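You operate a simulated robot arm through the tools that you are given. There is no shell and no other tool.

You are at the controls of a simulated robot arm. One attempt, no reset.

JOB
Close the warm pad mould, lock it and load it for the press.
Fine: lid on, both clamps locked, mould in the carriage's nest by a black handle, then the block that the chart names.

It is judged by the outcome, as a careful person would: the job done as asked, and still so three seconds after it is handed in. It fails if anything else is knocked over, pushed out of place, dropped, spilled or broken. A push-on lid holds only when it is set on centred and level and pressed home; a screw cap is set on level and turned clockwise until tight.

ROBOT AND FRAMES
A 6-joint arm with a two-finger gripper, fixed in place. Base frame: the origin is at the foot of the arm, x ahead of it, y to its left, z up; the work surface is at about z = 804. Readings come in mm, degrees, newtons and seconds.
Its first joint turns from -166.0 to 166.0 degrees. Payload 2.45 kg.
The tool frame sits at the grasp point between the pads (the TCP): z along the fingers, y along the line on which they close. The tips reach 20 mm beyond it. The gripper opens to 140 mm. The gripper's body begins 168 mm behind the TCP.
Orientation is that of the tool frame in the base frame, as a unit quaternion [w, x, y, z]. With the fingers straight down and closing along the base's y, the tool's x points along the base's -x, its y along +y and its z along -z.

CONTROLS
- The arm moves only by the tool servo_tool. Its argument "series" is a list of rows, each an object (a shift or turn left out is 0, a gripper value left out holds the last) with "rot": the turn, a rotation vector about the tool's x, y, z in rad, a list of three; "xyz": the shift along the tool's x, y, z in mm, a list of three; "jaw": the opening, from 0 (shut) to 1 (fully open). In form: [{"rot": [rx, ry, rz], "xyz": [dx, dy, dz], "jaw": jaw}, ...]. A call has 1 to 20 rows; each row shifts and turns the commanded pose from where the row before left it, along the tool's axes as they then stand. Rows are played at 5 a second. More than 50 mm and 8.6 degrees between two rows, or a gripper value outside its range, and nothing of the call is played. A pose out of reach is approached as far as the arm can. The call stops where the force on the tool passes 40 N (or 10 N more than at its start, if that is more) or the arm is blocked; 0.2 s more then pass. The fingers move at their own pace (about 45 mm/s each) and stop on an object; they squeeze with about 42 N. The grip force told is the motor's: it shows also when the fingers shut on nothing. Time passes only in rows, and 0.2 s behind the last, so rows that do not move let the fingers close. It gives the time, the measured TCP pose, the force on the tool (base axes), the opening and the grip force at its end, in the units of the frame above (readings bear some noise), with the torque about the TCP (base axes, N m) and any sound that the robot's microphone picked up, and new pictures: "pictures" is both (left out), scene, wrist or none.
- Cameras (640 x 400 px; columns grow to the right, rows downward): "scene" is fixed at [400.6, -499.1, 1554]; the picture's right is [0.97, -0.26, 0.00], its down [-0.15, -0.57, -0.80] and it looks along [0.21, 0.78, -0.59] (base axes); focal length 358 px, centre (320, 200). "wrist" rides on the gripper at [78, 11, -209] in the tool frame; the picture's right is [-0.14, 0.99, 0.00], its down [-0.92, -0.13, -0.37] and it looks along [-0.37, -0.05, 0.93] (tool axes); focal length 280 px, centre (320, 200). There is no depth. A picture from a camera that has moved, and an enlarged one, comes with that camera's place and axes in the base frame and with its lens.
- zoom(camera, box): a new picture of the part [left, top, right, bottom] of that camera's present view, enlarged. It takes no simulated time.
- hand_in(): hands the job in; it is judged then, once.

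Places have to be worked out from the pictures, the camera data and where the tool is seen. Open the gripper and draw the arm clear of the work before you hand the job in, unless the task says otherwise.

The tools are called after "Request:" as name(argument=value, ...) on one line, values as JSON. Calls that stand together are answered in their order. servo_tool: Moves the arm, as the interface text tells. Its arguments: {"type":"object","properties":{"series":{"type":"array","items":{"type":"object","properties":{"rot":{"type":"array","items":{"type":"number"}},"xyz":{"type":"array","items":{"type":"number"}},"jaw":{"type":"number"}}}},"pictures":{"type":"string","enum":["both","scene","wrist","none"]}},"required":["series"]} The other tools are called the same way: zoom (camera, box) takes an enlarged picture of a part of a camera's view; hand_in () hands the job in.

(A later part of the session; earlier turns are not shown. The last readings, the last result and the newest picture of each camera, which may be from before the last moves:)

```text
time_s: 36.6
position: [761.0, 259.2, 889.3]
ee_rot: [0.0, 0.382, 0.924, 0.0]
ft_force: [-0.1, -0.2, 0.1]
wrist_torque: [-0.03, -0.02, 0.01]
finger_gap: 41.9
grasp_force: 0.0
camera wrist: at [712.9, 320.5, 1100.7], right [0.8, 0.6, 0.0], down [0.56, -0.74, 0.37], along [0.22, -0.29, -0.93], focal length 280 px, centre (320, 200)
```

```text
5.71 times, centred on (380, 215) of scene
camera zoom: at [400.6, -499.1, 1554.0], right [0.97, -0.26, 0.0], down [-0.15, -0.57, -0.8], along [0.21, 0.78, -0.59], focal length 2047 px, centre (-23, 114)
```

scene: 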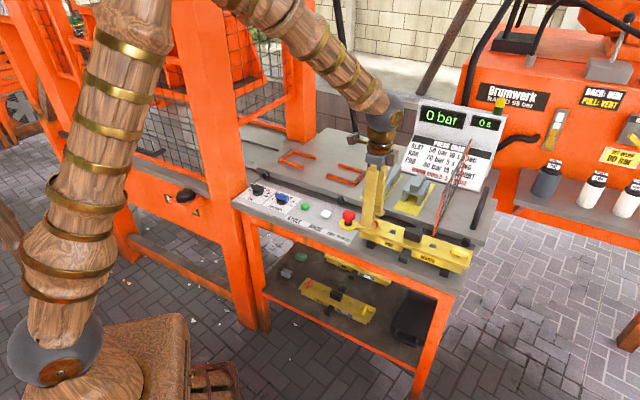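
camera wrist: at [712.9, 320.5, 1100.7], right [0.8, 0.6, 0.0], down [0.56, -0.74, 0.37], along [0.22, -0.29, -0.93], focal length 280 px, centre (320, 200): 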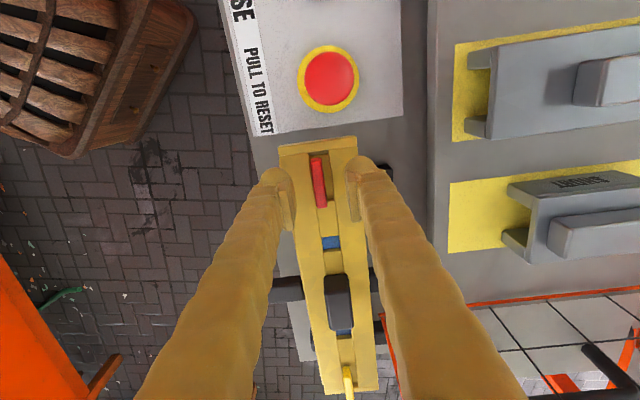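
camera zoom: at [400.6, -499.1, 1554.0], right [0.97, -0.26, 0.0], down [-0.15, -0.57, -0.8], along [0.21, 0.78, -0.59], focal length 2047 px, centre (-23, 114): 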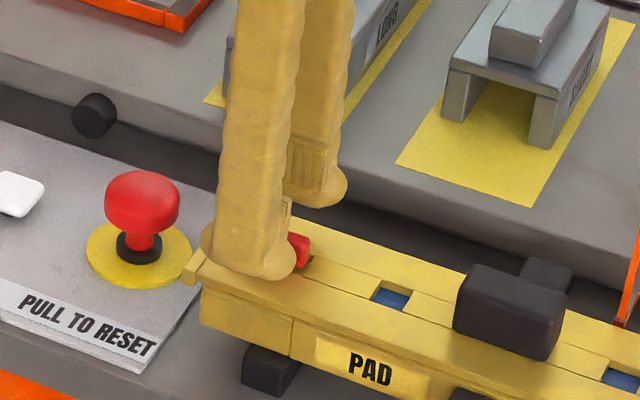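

T is 1.2 mm toward -d and 2.3 mm toward -s from TCP. I correct and descend 12 mm so the pads straddle the bar, watching for contact.

Request:
servo_tool(series=[{"xyz": [2.2, -1.2, 0]}, {"xyz": [0, 0, 4]}, {"xyz": [0, 0, 4]}, {"xyz": [0, 0, 4]}, {}])

Request:
zoom(camera="wrist", box=[240, 120, 400, 240])

Request:
zoom(camera="scene", box=[350, 200, 410, 240])

```text
time_s: 37.8
position: [757.2, 257.3, 877.8]
ee_rot: [0.0, 0.382, 0.924, -0.001]
ft_force: [-0.3, -0.2, 0.4]
wrist_torque: [0.02, 0.0, -0.03]
finger_gap: 42.1
grasp_force: 0.1
camera wrist: at [707.8, 320.2, 1089.1], right [0.8, 0.6, 0.0], down [0.56, -0.74, 0.37], along [0.22, -0.29, -0.93], focal length 280 px, centre (320, 200)
```

scene: 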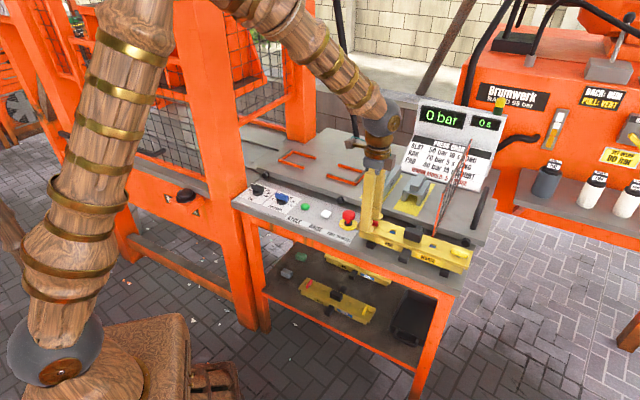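
wrist: 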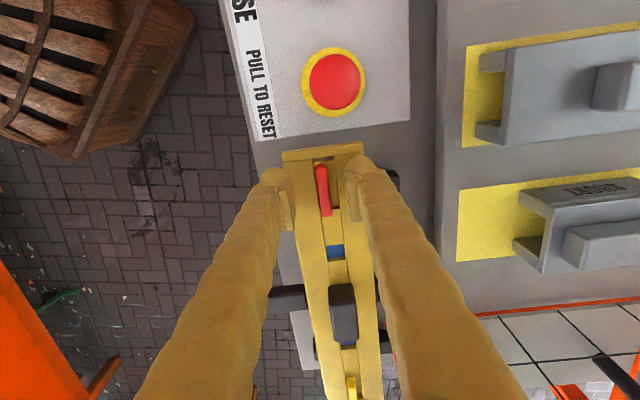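

```text
3.33 times, centred on (320, 180) of wrist
camera zoom: at [707.8, 320.2, 1089.1], right [0.8, 0.6, 0.0], down [0.56, -0.74, 0.37], along [0.22, -0.29, -0.93], focal length 935 px, centre (320, 267)
```

zoom: 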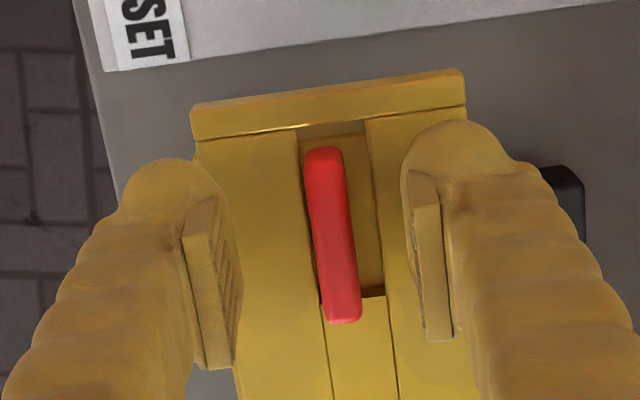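

```text
10.00 times, centred on (380, 220) of scene
camera zoom: at [400.6, -499.1, 1554.0], right [0.97, -0.26, 0.0], down [-0.15, -0.57, -0.8], along [0.21, 0.78, -0.59], focal length 3583 px, centre (-280, 0)
```

zoom: 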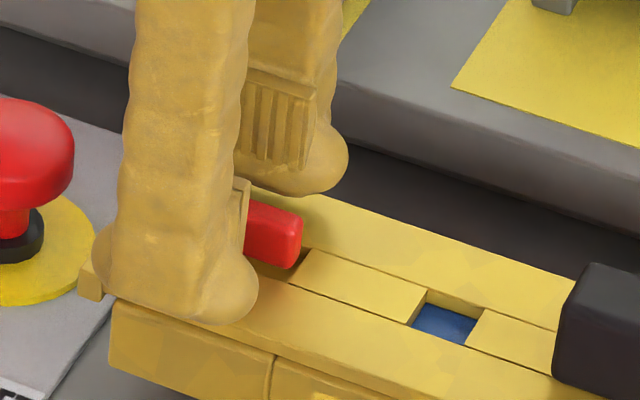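

The T is now about 3 mm toward +d of centre. I correct, let it settle, and close gently.

Request:
servo_tool(series=[{"xyz": [0, 2.8, 0]}, {}, {}, {"jaw": 0.18}, {}, {}], pictures="wrist")

Request:
zoom(camera="wrist", box=[240, 120, 400, 240])

```text
time_s: 39.2
position: [757.7, 259.4, 878.4]
ee_rot: [0.0, 0.382, 0.924, 0.0]
ft_force: [-0.4, 0.3, -0.5]
wrist_torque: [-0.02, 0.03, -0.03]
finger_gap: 25.1
grasp_force: 0.0
camera wrist: at [709.7, 321.9, 1088.5], right [0.8, 0.6, 0.0], down [0.56, -0.74, 0.37], along [0.22, -0.29, -0.93], focal length 280 px, centre (320, 200)
```

wrist: 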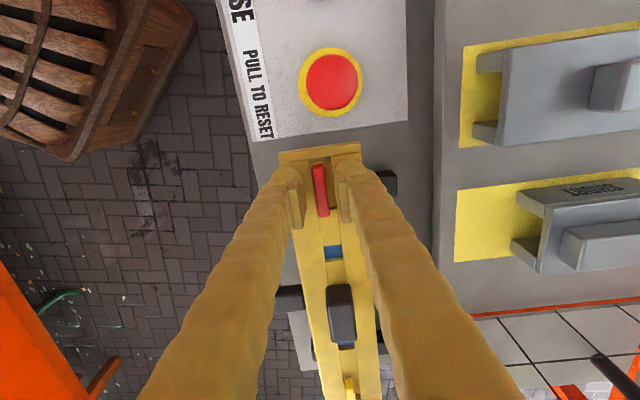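

```text
3.33 times, centred on (320, 180) of wrist
camera zoom: at [709.7, 321.9, 1088.5], right [0.8, 0.6, 0.0], down [0.56, -0.74, 0.37], along [0.22, -0.29, -0.93], focal length 935 px, centre (320, 267)
```

zoom: 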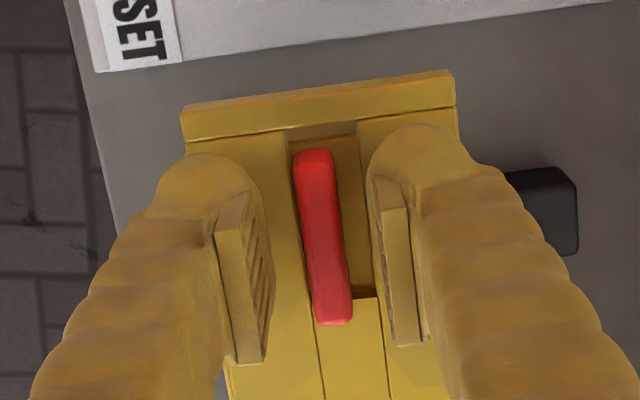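

Well centred. I close on the T-bar.

Request:
servo_tool(series=[{"jaw": 0.0}, {"jaw": 0.0}, {"jaw": 0.0}, {"jaw": 0.0}], pictures="none")

Request:
zoom(camera="wrist", box=[240, 120, 400, 240])

```text
time_s: 40.2
position: [758.2, 259.2, 878.5]
ee_rot: [0.0, 0.381, 0.924, 0.0]
ft_force: [1.6, 1.2, 0.8]
wrist_torque: [0.01, 0.02, 0.03]
finger_gap: 9.0
grasp_force: 36.2
```

```text
3.33 times, centred on (320, 180) of wrist
camera zoom: at [709.7, 321.9, 1088.5], right [0.8, 0.6, 0.0], down [0.56, -0.74, 0.37], along [0.22, -0.29, -0.93], focal length 935 px, centre (320, 267)
```

zoom: 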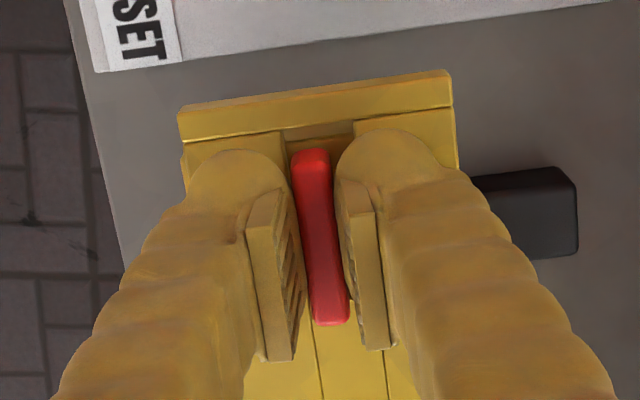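

Bar gripped at 9 mm. I turn clockwise 15° first and check the torque.

Request:
servo_tool(series=[{"rot": [0, 0, 0.1309]}, {"rot": [0, 0, 0.1309]}, {}], pictures="none")

Request:
zoom(camera="wrist", box=[240, 120, 400, 240])

Request:
zoom(camera="scene", box=[340, 190, 440, 260])

```text
time_s: 41.0
position: [759.0, 258.3, 878.1]
ee_rot: [0.0, 0.5, 0.866, 0.0]
ft_force: [-0.5, -2.4, 7.4]
wrist_torque: [-0.04, 0.03, -0.02]
finger_gap: 9.0
grasp_force: 36.7
```

```text
3.33 times, centred on (320, 180) of wrist
camera zoom: at [728.0, 332.4, 1088.5], right [0.93, 0.38, 0.0], down [0.35, -0.86, 0.37], along [0.14, -0.34, -0.93], focal length 935 px, centre (320, 267)
```

zoom: 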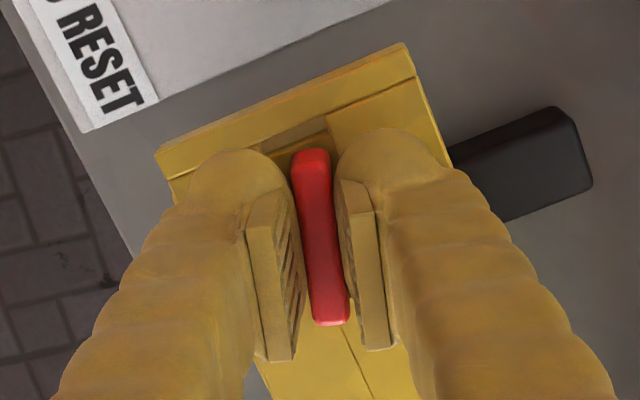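

```text
5.71 times, centred on (390, 225) of scene
camera zoom: at [400.6, -499.1, 1554.0], right [0.97, -0.26, 0.0], down [-0.15, -0.57, -0.8], along [0.21, 0.78, -0.59], focal length 2047 px, centre (-80, 57)
```

zoom: 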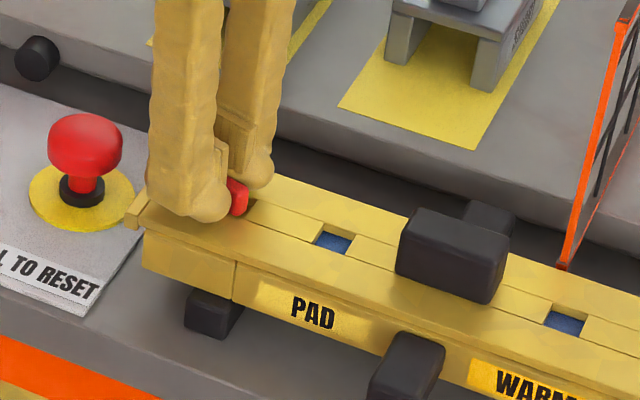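

It turns freely with the tool. I continue the turn.

Request:
servo_tool(series=[{"rot": [0, 0, 0.1309]}, {"rot": [0, 0, 0.1309]}, {"rot": [0, 0, 0.1309]}, {}], pictures="none")

Request:
zoom(camera="wrist", box=[240, 120, 400, 240])

```text
time_s: 42.0
position: [758.5, 258.7, 878.0]
ee_rot: [0.0, 0.659, 0.752, 0.0]
ft_force: [7.4, 5.3, 14.7]
wrist_torque: [0.11, -0.05, 0.03]
finger_gap: 8.6
grasp_force: 35.9
```

```text
3.33 times, centred on (320, 180) of wrist
camera zoom: at [757.4, 337.1, 1088.5], right [1.0, -0.01, 0.0], down [-0.01, -0.93, 0.37], along [0.0, -0.37, -0.93], focal length 935 px, centre (320, 267)
```

zoom: 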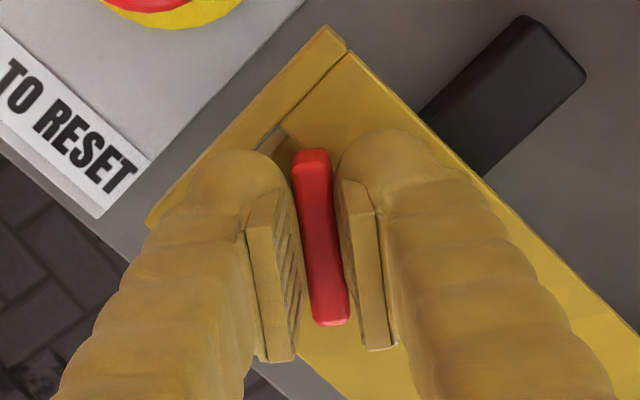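

Some reaction (15 N up) builds as the bar rides over the lid, well within limits. I continue with a slight upward relief.

Request:
servo_tool(series=[{"rot": [0, 0, 0.1309], "xyz": [0.2, 0.3, -0.4]}, {"rot": [0, 0, 0.1309], "xyz": [0, 0, -0.3]}, {"rot": [0, 0, 0.1309]}, {}], pictures="none")

Request:
zoom(camera="wrist", box=[240, 120, 400, 240])

Request:
zoom(camera="scene", box=[340, 190, 440, 260])

```text
time_s: 43.0
position: [758.1, 257.5, 879.6]
ee_rot: [0.0, 0.794, 0.608, -0.001]
ft_force: [5.8, 5.3, 10.6]
wrist_torque: [0.12, -0.06, 0.05]
finger_gap: 8.8
grasp_force: 36.5
```

```text
3.33 times, centred on (320, 180) of wrist
camera zoom: at [788.2, 330.6, 1088.4], right [0.92, -0.39, 0.0], down [-0.36, -0.86, 0.37], along [-0.14, -0.34, -0.93], focal length 935 px, centre (320, 267)
```

zoom: 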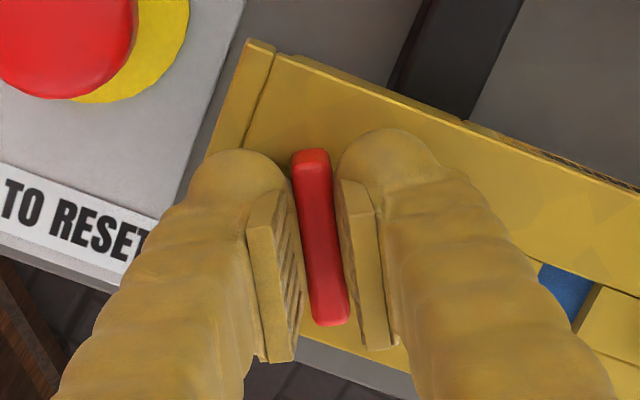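

```text
5.71 times, centred on (390, 225) of scene
camera zoom: at [400.6, -499.1, 1554.0], right [0.97, -0.26, 0.0], down [-0.15, -0.57, -0.8], along [0.21, 0.78, -0.59], focal length 2047 px, centre (-80, 57)
```

zoom: 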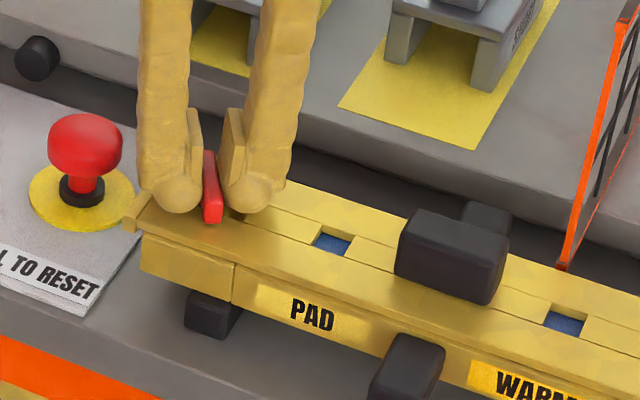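

60° done. I turn the last 30°.

Request:
servo_tool(series=[{"rot": [0, 0, 0.1309]}, {"rot": [0, 0, 0.1309]}, {"rot": [0, 0, 0.1309]}, {"rot": [0, 0, 0.1309]}, {}, {}], pictures="none")

Request:
zoom(camera="wrist", box=[240, 120, 400, 240])

Request:
zoom(camera="scene", box=[340, 190, 440, 260])

```text
time_s: 44.4
position: [757.6, 258.7, 878.2]
ee_rot: [0.0, 0.924, 0.383, 0.001]
ft_force: [2.5, -5.6, 4.2]
wrist_torque: [-0.12, 0.06, 0.14]
finger_gap: 9.1
grasp_force: 37.1
```

```text
3.33 times, centred on (320, 180) of wrist
camera zoom: at [820.2, 306.0, 1088.3], right [0.6, -0.8, 0.0], down [-0.74, -0.56, 0.37], along [-0.29, -0.22, -0.93], focal length 935 px, centre (320, 267)
```

zoom: 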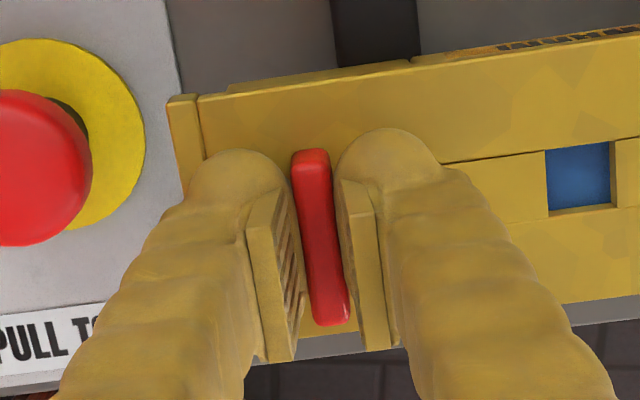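

```text
5.71 times, centred on (390, 225) of scene
camera zoom: at [400.6, -499.1, 1554.0], right [0.97, -0.26, 0.0], down [-0.15, -0.57, -0.8], along [0.21, 0.78, -0.59], focal length 2047 px, centre (-80, 57)
```

zoom: 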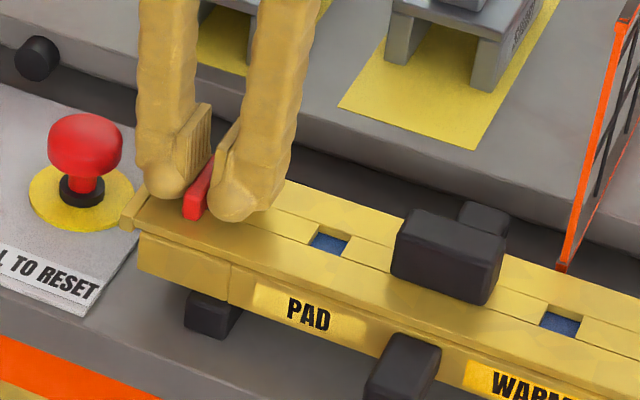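

Red clamp is across (locked). I open slightly (keeping clear of the e-stop) and rise.

Request:
servo_tool(series=[{"jaw": 0.17}, {"jaw": 0.17}, {"xyz": [0, 0, -20]}, {"xyz": [0, 0, -40]}, {"xyz": [0, 0, -40]}, {}, {}])

Request:
zoom(camera="scene", box=[350, 190, 490, 280])

Request:
zoom(camera="wrist", box=[220, 120, 460, 270])

```text
time_s: 46.0
position: [757.6, 260.9, 976.5]
ee_rot: [0.0, 0.924, 0.383, 0.0]
ft_force: [0.5, 0.4, -0.4]
wrist_torque: [0.0, 0.02, -0.01]
finger_gap: 23.8
grasp_force: 0.0
camera wrist: at [820.5, 308.7, 1187.6], right [0.6, -0.8, 0.0], down [-0.74, -0.56, 0.37], along [-0.29, -0.22, -0.93], focal length 280 px, centre (320, 200)
```

scene: 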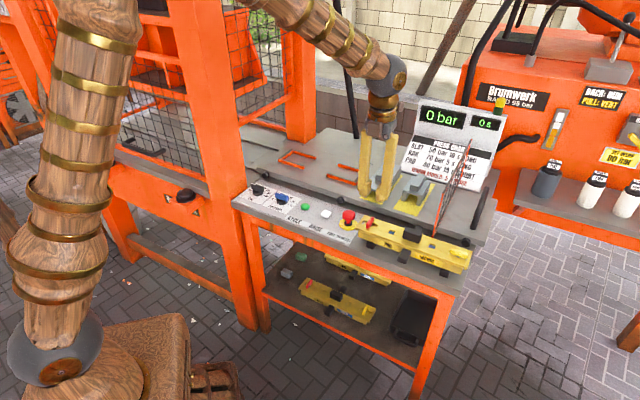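
wrist: 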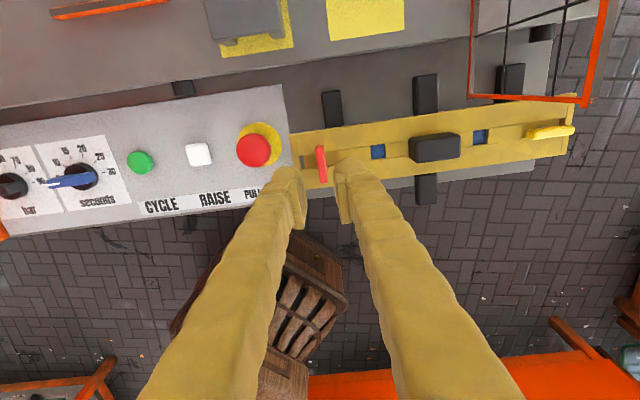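

```text
4.44 times, centred on (420, 235) of scene
camera zoom: at [400.6, -499.1, 1554.0], right [0.97, -0.26, 0.0], down [-0.15, -0.57, -0.8], along [0.21, 0.78, -0.59], focal length 1592 px, centre (-124, 44)
```

zoom: 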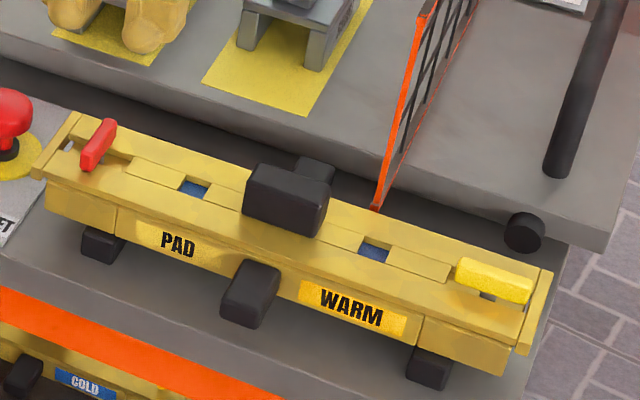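

```text
2.67 times, centred on (340, 195) of wrist
camera zoom: at [820.5, 308.7, 1187.6], right [0.6, -0.8, 0.0], down [-0.74, -0.56, 0.37], along [-0.29, -0.22, -0.93], focal length 748 px, centre (267, 213)
```

zoom: 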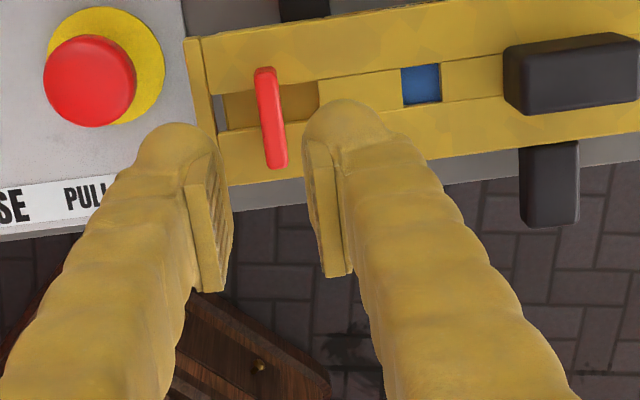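

Red clamp is exactly crosswise. I yaw back 90° and move over the yellow clamp.

Request:
servo_tool(series=[{"rot": [0, 0, -0.1309]}, {"rot": [0, 0, -0.1309]}, {"rot": [0, 0, -0.1309]}, {"rot": [0, 0, -0.1309]}, {"rot": [0, 0, -0.1309]}, {"rot": [0, 0, -0.1309]}, {"rot": [0, 0, -0.1309]}, {"rot": [0, 0, -0.1309]}, {"rot": [0, 0, -0.1309]}, {"rot": [0, 0, -0.1309]}, {"rot": [0, 0, -0.1309]}, {"rot": [0, 0, -0.1309]}, {"xyz": [-37.5, 0, 0]}, {"xyz": [-37.5, 0, 0]}, {"xyz": [-37.5, 0, 0]}, {"xyz": [-37.5, 0, 0]}, {"xyz": [-37.5, 0, 0]}, {"xyz": [-37.5, 0, 0]}, {"xyz": [-37.5, 0, 0]}, {}], pictures="none")

Request:
servo_tool(series=[{"xyz": [0, 0, 20], "jaw": 0.3}, {"xyz": [0, 0, 20], "jaw": 0.3}, {}, {}, {}])

Request:
zoom(camera="wrist", box=[220, 100, 460, 250])

```text
time_s: 50.2
position: [942.7, 74.7, 978.8]
ee_rot: [0.0, 0.381, 0.924, 0.0]
ft_force: [-0.9, -0.2, -0.5]
wrist_torque: [0.01, 0.03, 0.02]
finger_gap: 23.9
grasp_force: 0.1
```

```text
time_s: 51.4
position: [941.1, 73.6, 938.9]
ee_rot: [0.0, 0.382, 0.924, 0.0]
ft_force: [-1.0, 0.6, 0.7]
wrist_torque: [-0.03, 0.0, -0.03]
finger_gap: 41.9
grasp_force: 0.0
camera wrist: at [893.6, 137.1, 1149.3], right [0.8, 0.6, 0.0], down [0.56, -0.74, 0.37], along [0.22, -0.29, -0.93], focal length 280 px, centre (320, 200)
```

scene: 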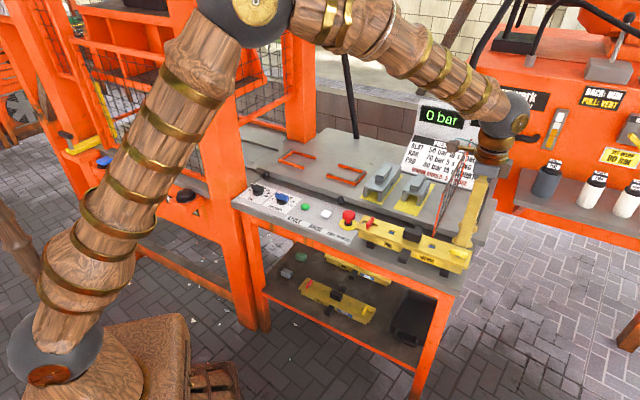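
wrist: 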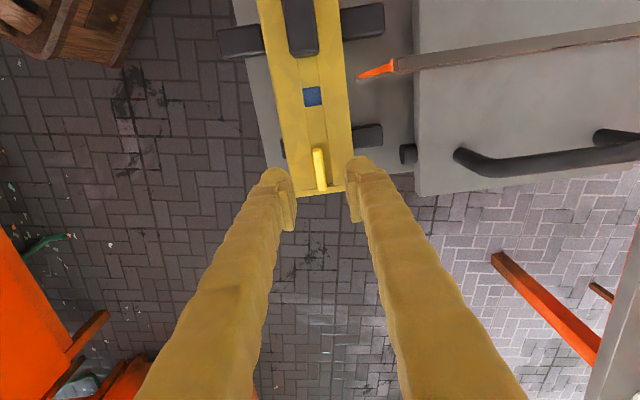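

```text
2.67 times, centred on (340, 175) of wrist
camera zoom: at [893.6, 137.1, 1149.3], right [0.8, 0.6, 0.0], down [0.56, -0.74, 0.37], along [0.22, -0.29, -0.93], focal length 748 px, centre (267, 267)
```

zoom: 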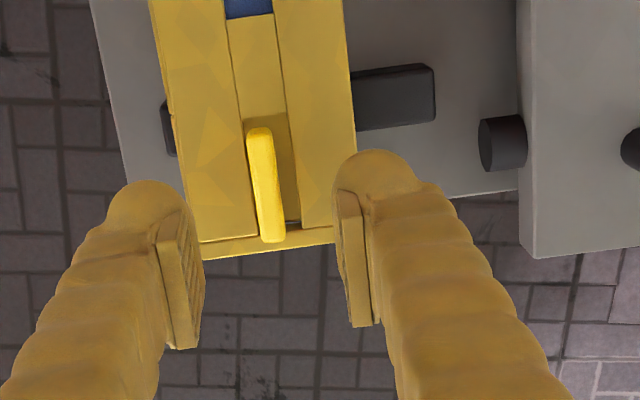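

Yellow T is almost exactly below. I adjust 1 mm and descend to just above grip height.

Request:
servo_tool(series=[{"xyz": [0.9, -0.3, 15]}, {"xyz": [0, 0, 15]}, {"xyz": [0, 0, 15]}, {"xyz": [0, 0, 10]}, {}, {}])

Request:
zoom(camera="wrist", box=[240, 120, 400, 240])

```text
time_s: 52.8
position: [943.7, 75.7, 882.7]
ee_rot: [0.0, 0.382, 0.924, 0.0]
ft_force: [0.1, -0.1, -0.2]
wrist_torque: [-0.03, -0.01, 0.0]
finger_gap: 41.9
grasp_force: 0.0
camera wrist: at [894.9, 137.8, 1092.9], right [0.8, 0.6, 0.0], down [0.56, -0.74, 0.37], along [0.22, -0.29, -0.93], focal length 280 px, centre (320, 200)
```

scene: 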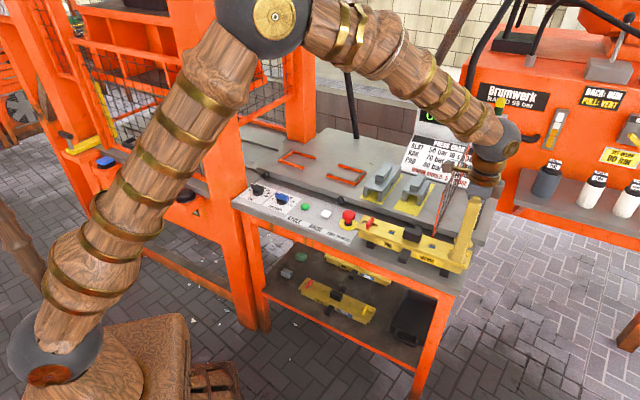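
wrist: 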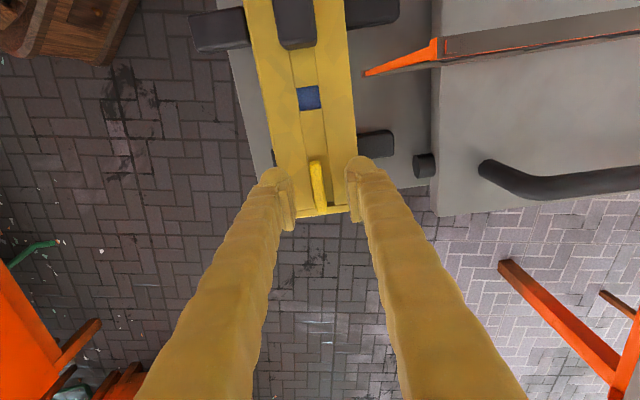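

```text
3.33 times, centred on (320, 180) of wrist
camera zoom: at [894.9, 137.8, 1092.9], right [0.8, 0.6, 0.0], down [0.56, -0.74, 0.37], along [0.22, -0.29, -0.93], focal length 935 px, centre (320, 267)
```

zoom: 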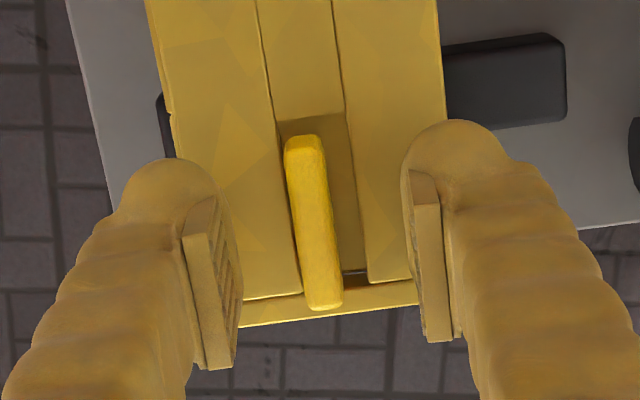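

T is about 1.7 mm to -d and 1.2 mm to -s. I correct, lower 4.5 mm, settle and close in two stages.

Request:
servo_tool(series=[{"xyz": [1.2, -1.7, 0]}, {"xyz": [0, 0, 4.5]}, {}, {}, {"jaw": 0.18}, {}, {}], pictures="none")

Request:
zoom(camera="wrist", box=[240, 120, 400, 240])

```text
time_s: 54.4
position: [941.0, 74.4, 879.2]
ee_rot: [0.0, 0.382, 0.924, 0.0]
ft_force: [0.4, -0.1, 0.4]
wrist_torque: [0.01, 0.03, 0.03]
finger_gap: 25.1
grasp_force: 0.0
```

```text
3.33 times, centred on (320, 180) of wrist
camera zoom: at [893.0, 137.1, 1089.3], right [0.8, 0.6, 0.0], down [0.56, -0.74, 0.37], along [0.22, -0.29, -0.93], focal length 935 px, centre (320, 267)
```

zoom: 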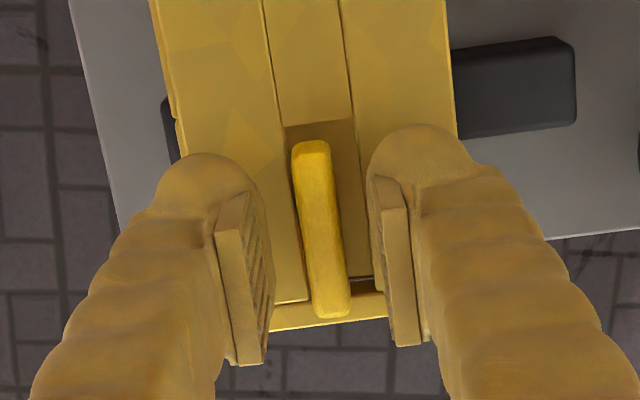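

Centred. I close and turn the first 45° clockwise.

Request:
servo_tool(series=[{"jaw": 0.0}, {"jaw": 0.0}, {"jaw": 0.0}, {"jaw": 0.0}, {"rot": [0, 0, 0.1309]}, {"rot": [0, 0, 0.1309]}, {"rot": [0, 0, 0.1309]}, {"rot": [0, 0, 0.1309], "xyz": [0, 0, -0.3]}, {"rot": [0, 0, 0.1309], "xyz": [0, 0, -0.3]}, {"rot": [0, 0, 0.1309]}, {}], pictures="none")

Request:
zoom(camera="wrist", box=[240, 120, 400, 240])

Request:
zoom(camera="scene", box=[350, 190, 490, 280])

```text
time_s: 56.8
position: [941.3, 73.2, 879.8]
ee_rot: [-0.001, 0.708, 0.707, 0.0]
ft_force: [-3.4, 0.9, 0.2]
wrist_torque: [-0.03, 0.05, 0.01]
finger_gap: 8.7
grasp_force: 36.8
```

```text
3.33 times, centred on (320, 180) of wrist
camera zoom: at [952.3, 151.3, 1089.3], right [0.99, -0.14, 0.0], down [-0.13, -0.92, 0.37], along [-0.05, -0.36, -0.93], focal length 935 px, centre (320, 267)
```

zoom: 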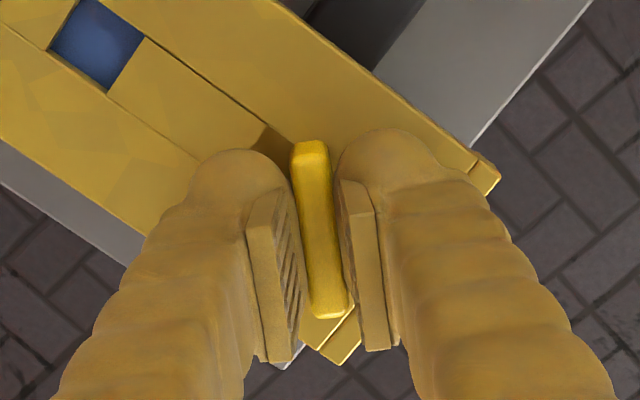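

```text
4.44 times, centred on (420, 235) of scene
camera zoom: at [400.6, -499.1, 1554.0], right [0.97, -0.26, 0.0], down [-0.15, -0.57, -0.8], along [0.21, 0.78, -0.59], focal length 1592 px, centre (-124, 44)
```

zoom: 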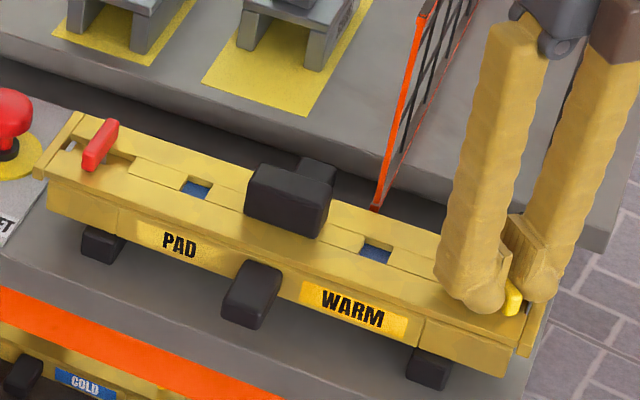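

It follows with almost no reaction. I turn the remaining 45°.

Request:
servo_tool(series=[{"rot": [0, 0, 0.1309]}, {"rot": [0, 0, 0.1309]}, {"rot": [0, 0, 0.1309]}, {"rot": [0, 0, 0.1309]}, {"rot": [0, 0, 0.1309]}, {"rot": [0, 0, 0.1309]}, {}, {}], pictures="none")

Request:
zoom(camera="wrist", box=[240, 120, 400, 240])

Request:
zoom(camera="scene", box=[350, 190, 490, 280])

```text
time_s: 58.6
position: [941.7, 72.4, 879.7]
ee_rot: [-0.001, 0.923, 0.384, 0.0]
ft_force: [-1.4, 1.6, -0.1]
wrist_torque: [0.13, -0.14, 0.0]
finger_gap: 8.8
grasp_force: 36.5
```

```text
3.33 times, centred on (320, 180) of wrist
camera zoom: at [1004.0, 120.5, 1089.7], right [0.6, -0.8, 0.0], down [-0.74, -0.56, 0.37], along [-0.29, -0.22, -0.93], focal length 935 px, centre (320, 267)
```

zoom: 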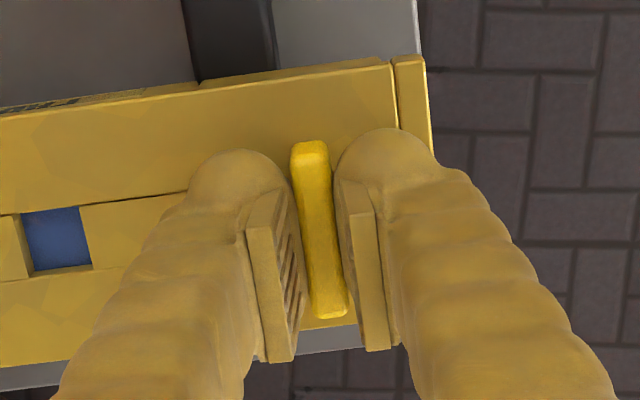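

```text
4.44 times, centred on (420, 235) of scene
camera zoom: at [400.6, -499.1, 1554.0], right [0.97, -0.26, 0.0], down [-0.15, -0.57, -0.8], along [0.21, 0.78, -0.59], focal length 1592 px, centre (-124, 44)
```

zoom: 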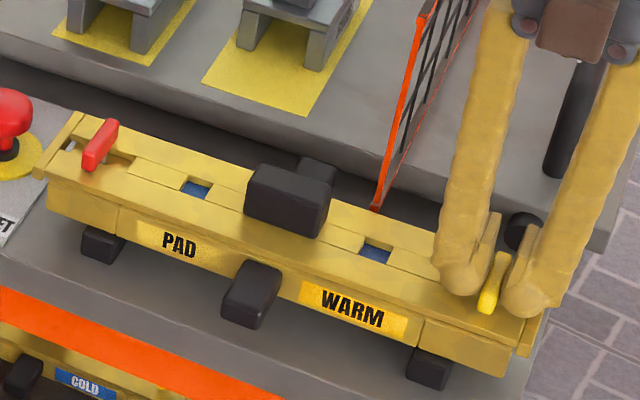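

Both clamps are crosswise. I open, rise, and unwind the yaw by 180° while moving back above the lid handle.

Request:
servo_tool(series=[{"jaw": 0.17}, {"jaw": 0.17}, {"xyz": [0, 0, -20]}, {"xyz": [0, 0, -40]}, {"xyz": [0, 0, -40]}, {"xyz": [0, 0, -40]}, {"xyz": [0, -40, 0]}, {"xyz": [0, -40, 0]}, {"xyz": [0, -40, 0]}, {}], pictures="scene")

Request:
zoom(camera="scene", box=[350, 190, 490, 280])

Request:
servo_tool(series=[{"rot": [0, 0, -0.1428]}, {"rot": [0, 0, -0.1428]}, {"rot": [0, 0, -0.1428]}, {"rot": [0, 0, -0.1428]}, {"rot": [0, 0, -0.1428]}, {"rot": [0, 0, -0.1428]}, {"rot": [0, 0, -0.1428]}, {"rot": [0, 0, -0.1428]}, {"rot": [0, 0, -0.1428]}, {"rot": [0, 0, -0.1428]}, {"rot": [0, 0, -0.1428]}, {"rot": [0, 0, -0.1428]}, {"rot": [0, 0, -0.1428]}, {"rot": [0, 0, -0.1428]}, {"rot": [0, 0, -0.1428]}, {"rot": [0, 0, -0.1428]}, {"rot": [0, 0, -0.1428]}, {"rot": [0, 0, -0.1428]}, {"rot": [0, 0, -0.1428]}, {"rot": [0, 0, -0.1428]}], pictures="none")

Request:
servo_tool(series=[{"rot": [0, 0, -0.1428]}, {"rot": [0, 0, -0.1428], "jaw": 0.6}, {"jaw": 0.6}, {}, {}])

```text
time_s: 60.8
position: [856.1, 158.9, 1020.8]
ee_rot: [-0.001, 0.924, 0.383, 0.001]
ft_force: [0.3, 0.0, 0.8]
wrist_torque: [-0.01, 0.04, -0.01]
finger_gap: 23.5
grasp_force: 0.0
```

scene: 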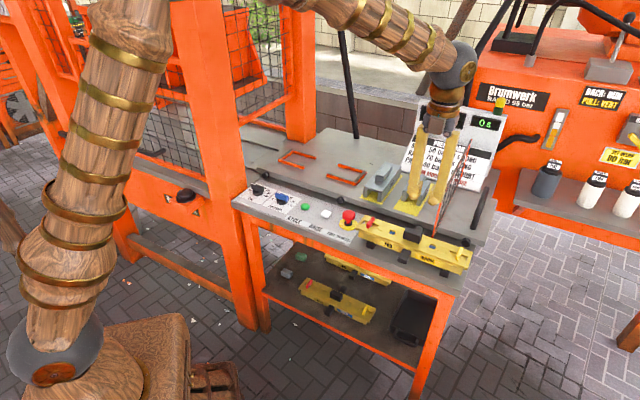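

```text
4.44 times, centred on (420, 235) of scene
camera zoom: at [400.6, -499.1, 1554.0], right [0.97, -0.26, 0.0], down [-0.15, -0.57, -0.8], along [0.21, 0.78, -0.59], focal length 1592 px, centre (-124, 44)
```

zoom: 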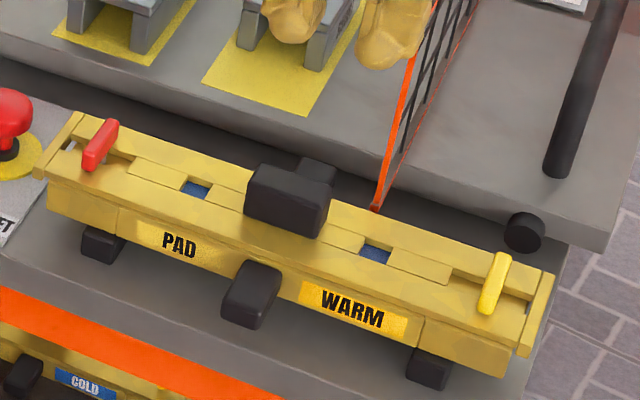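

```text
time_s: 65.0
position: [855.2, 158.2, 1020.0]
ee_rot: [0.0, -0.248, 0.969, 0.0]
ft_force: [-0.3, 0.4, -0.3]
wrist_torque: [0.0, 0.02, 0.0]
finger_gap: 23.9
grasp_force: 0.1
```

```text
time_s: 66.2
position: [855.3, 157.8, 1019.6]
ee_rot: [0.0, -0.383, 0.924, 0.0]
ft_force: [0.7, -0.1, 0.5]
wrist_torque: [0.03, 0.02, -0.02]
finger_gap: 83.9
grasp_force: 0.1
camera wrist: at [792.3, 110.4, 1230.1], right [-0.6, 0.8, 0.0], down [0.74, 0.56, 0.37], along [0.29, 0.22, -0.93], focal length 280 px, centre (320, 200)
```

scene: 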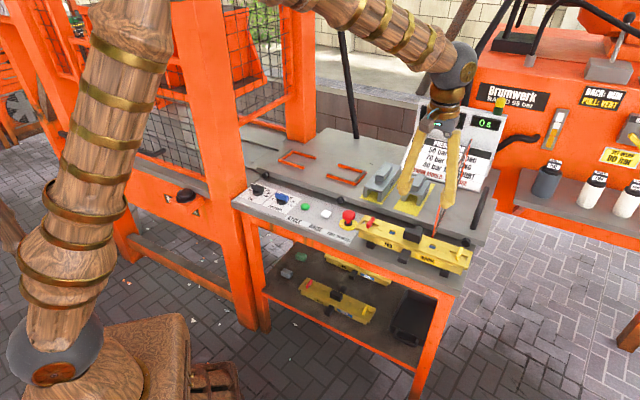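
wrist: 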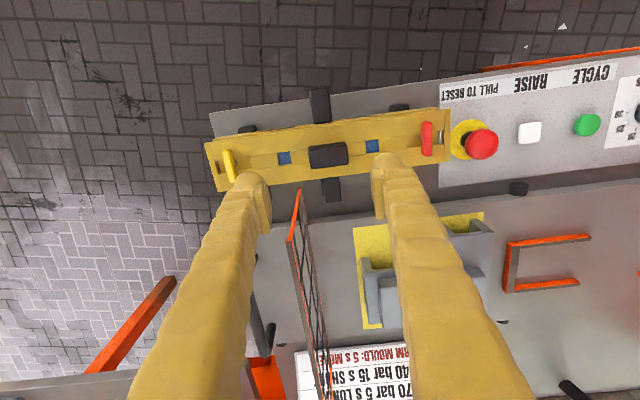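

The tool is back with jaws along the bench. The handle is about 11 mm toward -s; I shift and descend partway.

Request:
servo_tool(series=[{"xyz": [0.5, 11, 0]}, {"xyz": [0, 0, 40]}, {"xyz": [0, 0, 40]}, {}, {}, {}])

Request:
zoom(camera="wrist", box=[220, 100, 420, 225])

Request:
zoom(camera="scene", box=[350, 180, 490, 280])

```text
time_s: 67.6
position: [848.5, 165.1, 940.7]
ee_rot: [0.0, -0.383, 0.924, 0.0]
ft_force: [-0.1, 0.3, 0.8]
wrist_torque: [0.01, 0.03, 0.01]
finger_gap: 83.9
grasp_force: 0.0
camera wrist: at [784.6, 117.3, 1150.8], right [-0.6, 0.8, 0.0], down [0.74, 0.56, 0.37], along [0.29, 0.22, -0.93], focal length 280 px, centre (320, 200)
```

scene: 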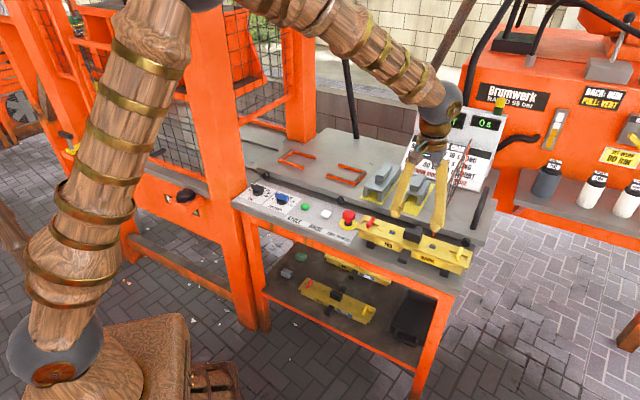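
wrist: 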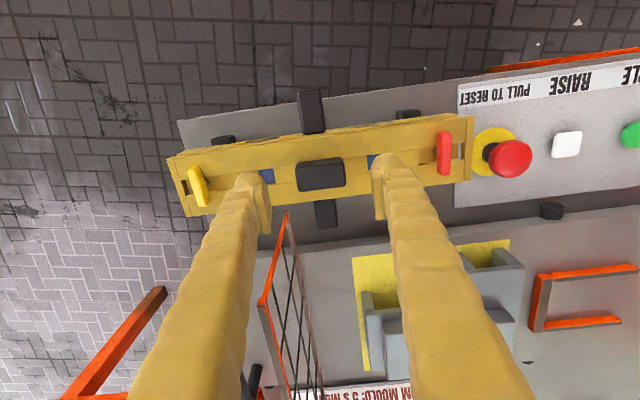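

```text
3.20 times, centred on (320, 162) of wrist
camera zoom: at [784.6, 117.3, 1150.8], right [-0.6, 0.8, 0.0], down [0.74, 0.56, 0.37], along [0.29, 0.22, -0.93], focal length 897 px, centre (320, 320)
```

zoom: 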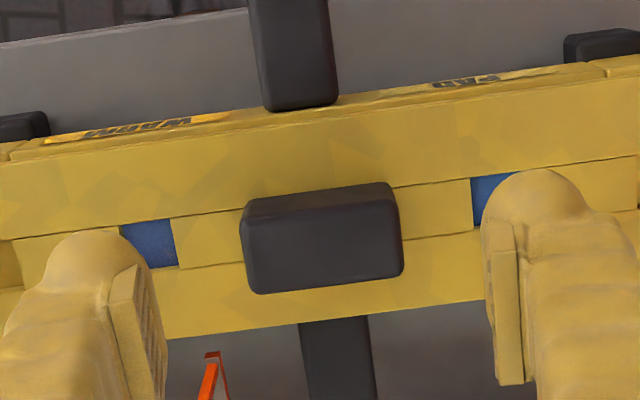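

```text
4.00 times, centred on (420, 230) of scene
camera zoom: at [400.6, -499.1, 1554.0], right [0.97, -0.26, 0.0], down [-0.15, -0.57, -0.8], along [0.21, 0.78, -0.59], focal length 1433 px, centre (-80, 80)
```

zoom: 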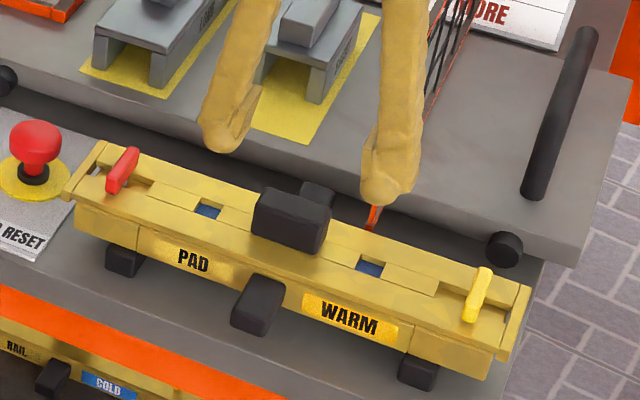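

Handle centre is about 1.7 mm toward -s, 3 mm toward +d. I correct and descend to grip height (tips about 2 mm above the lid plate).

Request:
servo_tool(series=[{"xyz": [-2.8, 1.7, 0]}, {"xyz": [0, 0, 20]}, {"xyz": [0, 0, 20]}, {"xyz": [0, 0, 15]}, {"xyz": [0, 0, 7]}, {}, {}], pictures="none")

Request:
zoom(camera="wrist", box=[220, 100, 420, 225])

Request:
zoom(camera="scene", box=[380, 195, 460, 255])

```text
time_s: 69.2
position: [849.6, 169.8, 878.0]
ee_rot: [0.0, -0.383, 0.924, 0.0]
ft_force: [0.4, 0.8, 0.0]
wrist_torque: [-0.02, 0.0, -0.01]
finger_gap: 84.2
grasp_force: 0.0
```

```text
3.20 times, centred on (320, 162) of wrist
camera zoom: at [785.8, 122.0, 1087.9], right [-0.6, 0.8, 0.0], down [0.74, 0.56, 0.37], along [0.29, 0.22, -0.93], focal length 897 px, centre (320, 320)
```

zoom: 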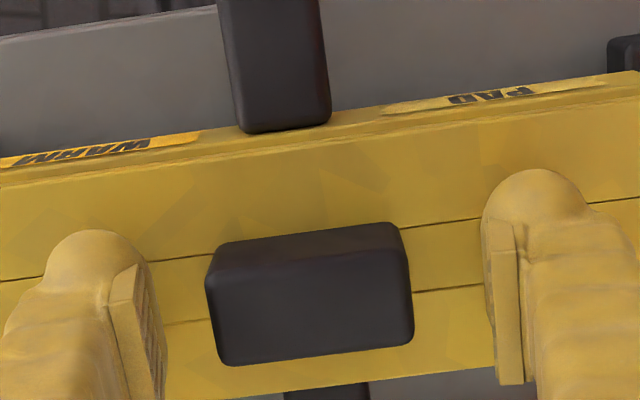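

```text
6.67 times, centred on (420, 225) of scene
camera zoom: at [400.6, -499.1, 1554.0], right [0.97, -0.26, 0.0], down [-0.15, -0.57, -0.8], along [0.21, 0.78, -0.59], focal length 2389 px, centre (-347, 33)
```

zoom: 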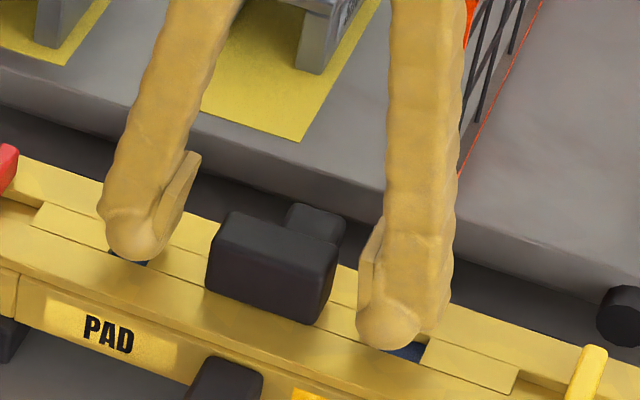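

Handle is within about 1 mm of centre. I close the grip.

Request:
servo_tool(series=[{"jaw": 0.3}, {"jaw": 0.3}, {"jaw": 0.0}, {"jaw": 0.0}, {"jaw": 0.0}, {"jaw": 0.0}], pictures="none")

Request:
zoom(camera="wrist", box=[220, 100, 420, 225])

Request:
zoom(camera="scene", box=[350, 180, 490, 280])

```text
time_s: 70.6
position: [849.7, 169.4, 877.9]
ee_rot: [0.001, -0.382, 0.924, 0.001]
ft_force: [4.8, -4.7, 7.2]
wrist_torque: [0.44, 0.34, -0.09]
finger_gap: 48.8
grasp_force: 42.0
```

```text
3.20 times, centred on (320, 162) of wrist
camera zoom: at [785.8, 121.9, 1088.1], right [-0.6, 0.8, 0.0], down [0.74, 0.56, 0.37], along [0.29, 0.22, -0.93], focal length 897 px, centre (320, 320)
```

zoom: 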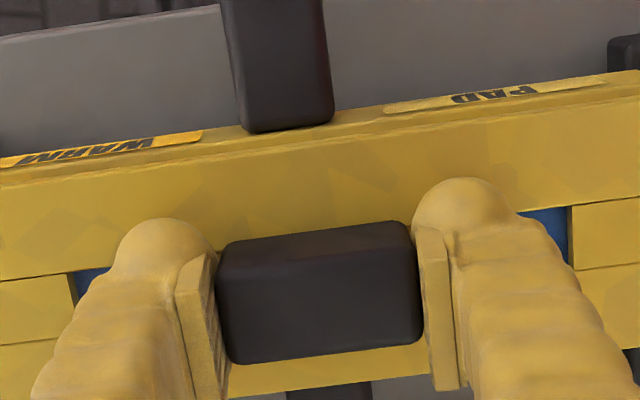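

```text
4.00 times, centred on (420, 230) of scene
camera zoom: at [400.6, -499.1, 1554.0], right [0.97, -0.26, 0.0], down [-0.15, -0.57, -0.8], along [0.21, 0.78, -0.59], focal length 1433 px, centre (-80, 80)
```

zoom: 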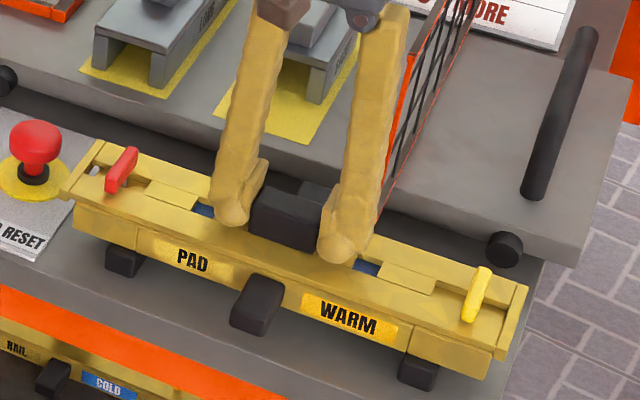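

Gripped on the black handle. I lift 12 mm slowly and check the load.

Request:
servo_tool(series=[{"xyz": [0, 0, -3]}, {"xyz": [0, 0, -3]}, {"xyz": [0, 0, -3]}, {"xyz": [0, 0, -3]}, {}, {}], pictures="none")

Request:
zoom(camera="wrist", box=[150, 70, 490, 240])

Request:
zoom(camera="scene", box=[350, 180, 490, 280])

```text
time_s: 72.0
position: [848.3, 170.4, 890.0]
ee_rot: [0.0, -0.384, 0.923, -0.001]
ft_force: [0.1, 0.6, -10.3]
wrist_torque: [0.03, -0.02, -0.02]
finger_gap: 48.9
grasp_force: 41.9
```

```text
1.88 times, centred on (320, 155) of wrist
camera zoom: at [784.9, 121.7, 1099.5], right [-0.6, 0.8, 0.0], down [0.74, 0.56, 0.37], along [0.29, 0.22, -0.93], focal length 528 px, centre (320, 285)
```

zoom: 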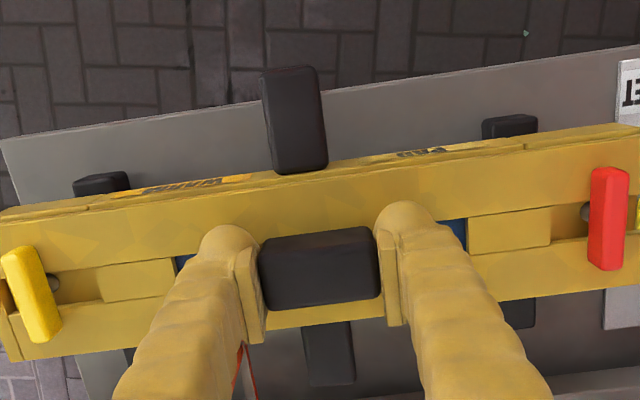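

```text
4.00 times, centred on (420, 230) of scene
camera zoom: at [400.6, -499.1, 1554.0], right [0.97, -0.26, 0.0], down [-0.15, -0.57, -0.8], along [0.21, 0.78, -0.59], focal length 1433 px, centre (-80, 80)
```

zoom: 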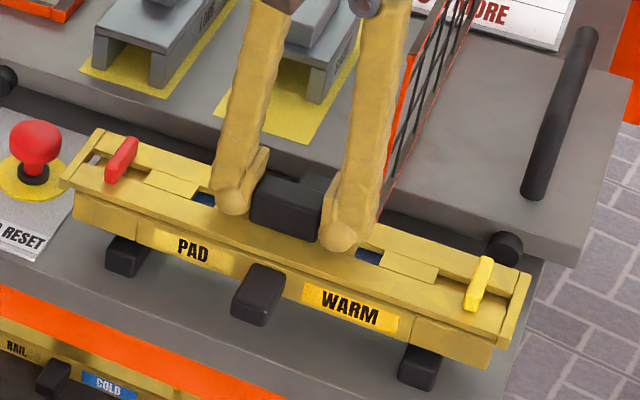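

The whole mould lifts (10.3 N ≈ 1.05 kg), rests stay behind. I raise it to clear guard, e-stop and blocks, then carry it along the bench toward the nest.

Request:
servo_tool(series=[{"xyz": [0, 0, -15]}, {"xyz": [0, 0, -20]}, {"xyz": [0, 0, -20]}, {"xyz": [0, 0, -20]}, {"xyz": [0, 0, -20]}, {"xyz": [0, 0, -20]}, {"xyz": [0, 25, 0]}, {"xyz": [0, 25, 0]}, {"xyz": [0, 25, 0]}, {"xyz": [0, 25, 0]}, {"xyz": [0, 25, 0]}, {"xyz": [0, 25, 0]}, {"xyz": [0, 25, 0]}, {"xyz": [0, 25, 0]}, {"xyz": [0, 25, 0]}, {"xyz": [0, 25, 0]}, {}, {}])

```text
time_s: 75.8
position: [673.1, 346.7, 1000.2]
ee_rot: [0.0, -0.383, 0.924, 0.001]
ft_force: [0.6, 0.4, -10.5]
wrist_torque: [0.05, 0.02, 0.0]
finger_gap: 49.1
grasp_force: 41.9
camera wrist: at [608.9, 299.2, 1211.3], right [-0.6, 0.8, 0.0], down [0.74, 0.56, 0.37], along [0.29, 0.22, -0.93], focal length 280 px, centre (320, 200)
```

scene: 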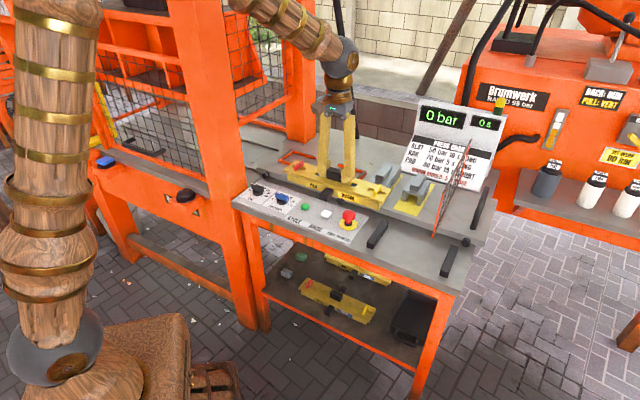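
wrist: 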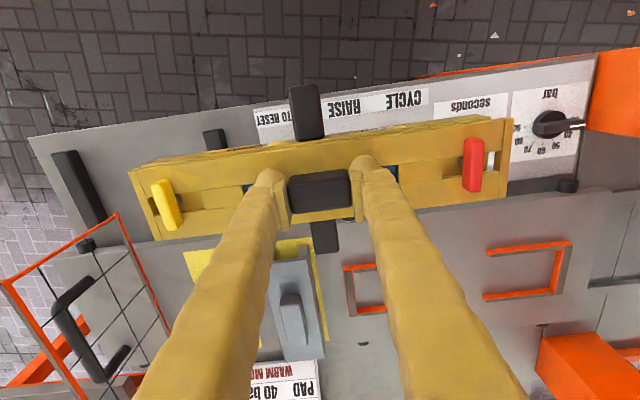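

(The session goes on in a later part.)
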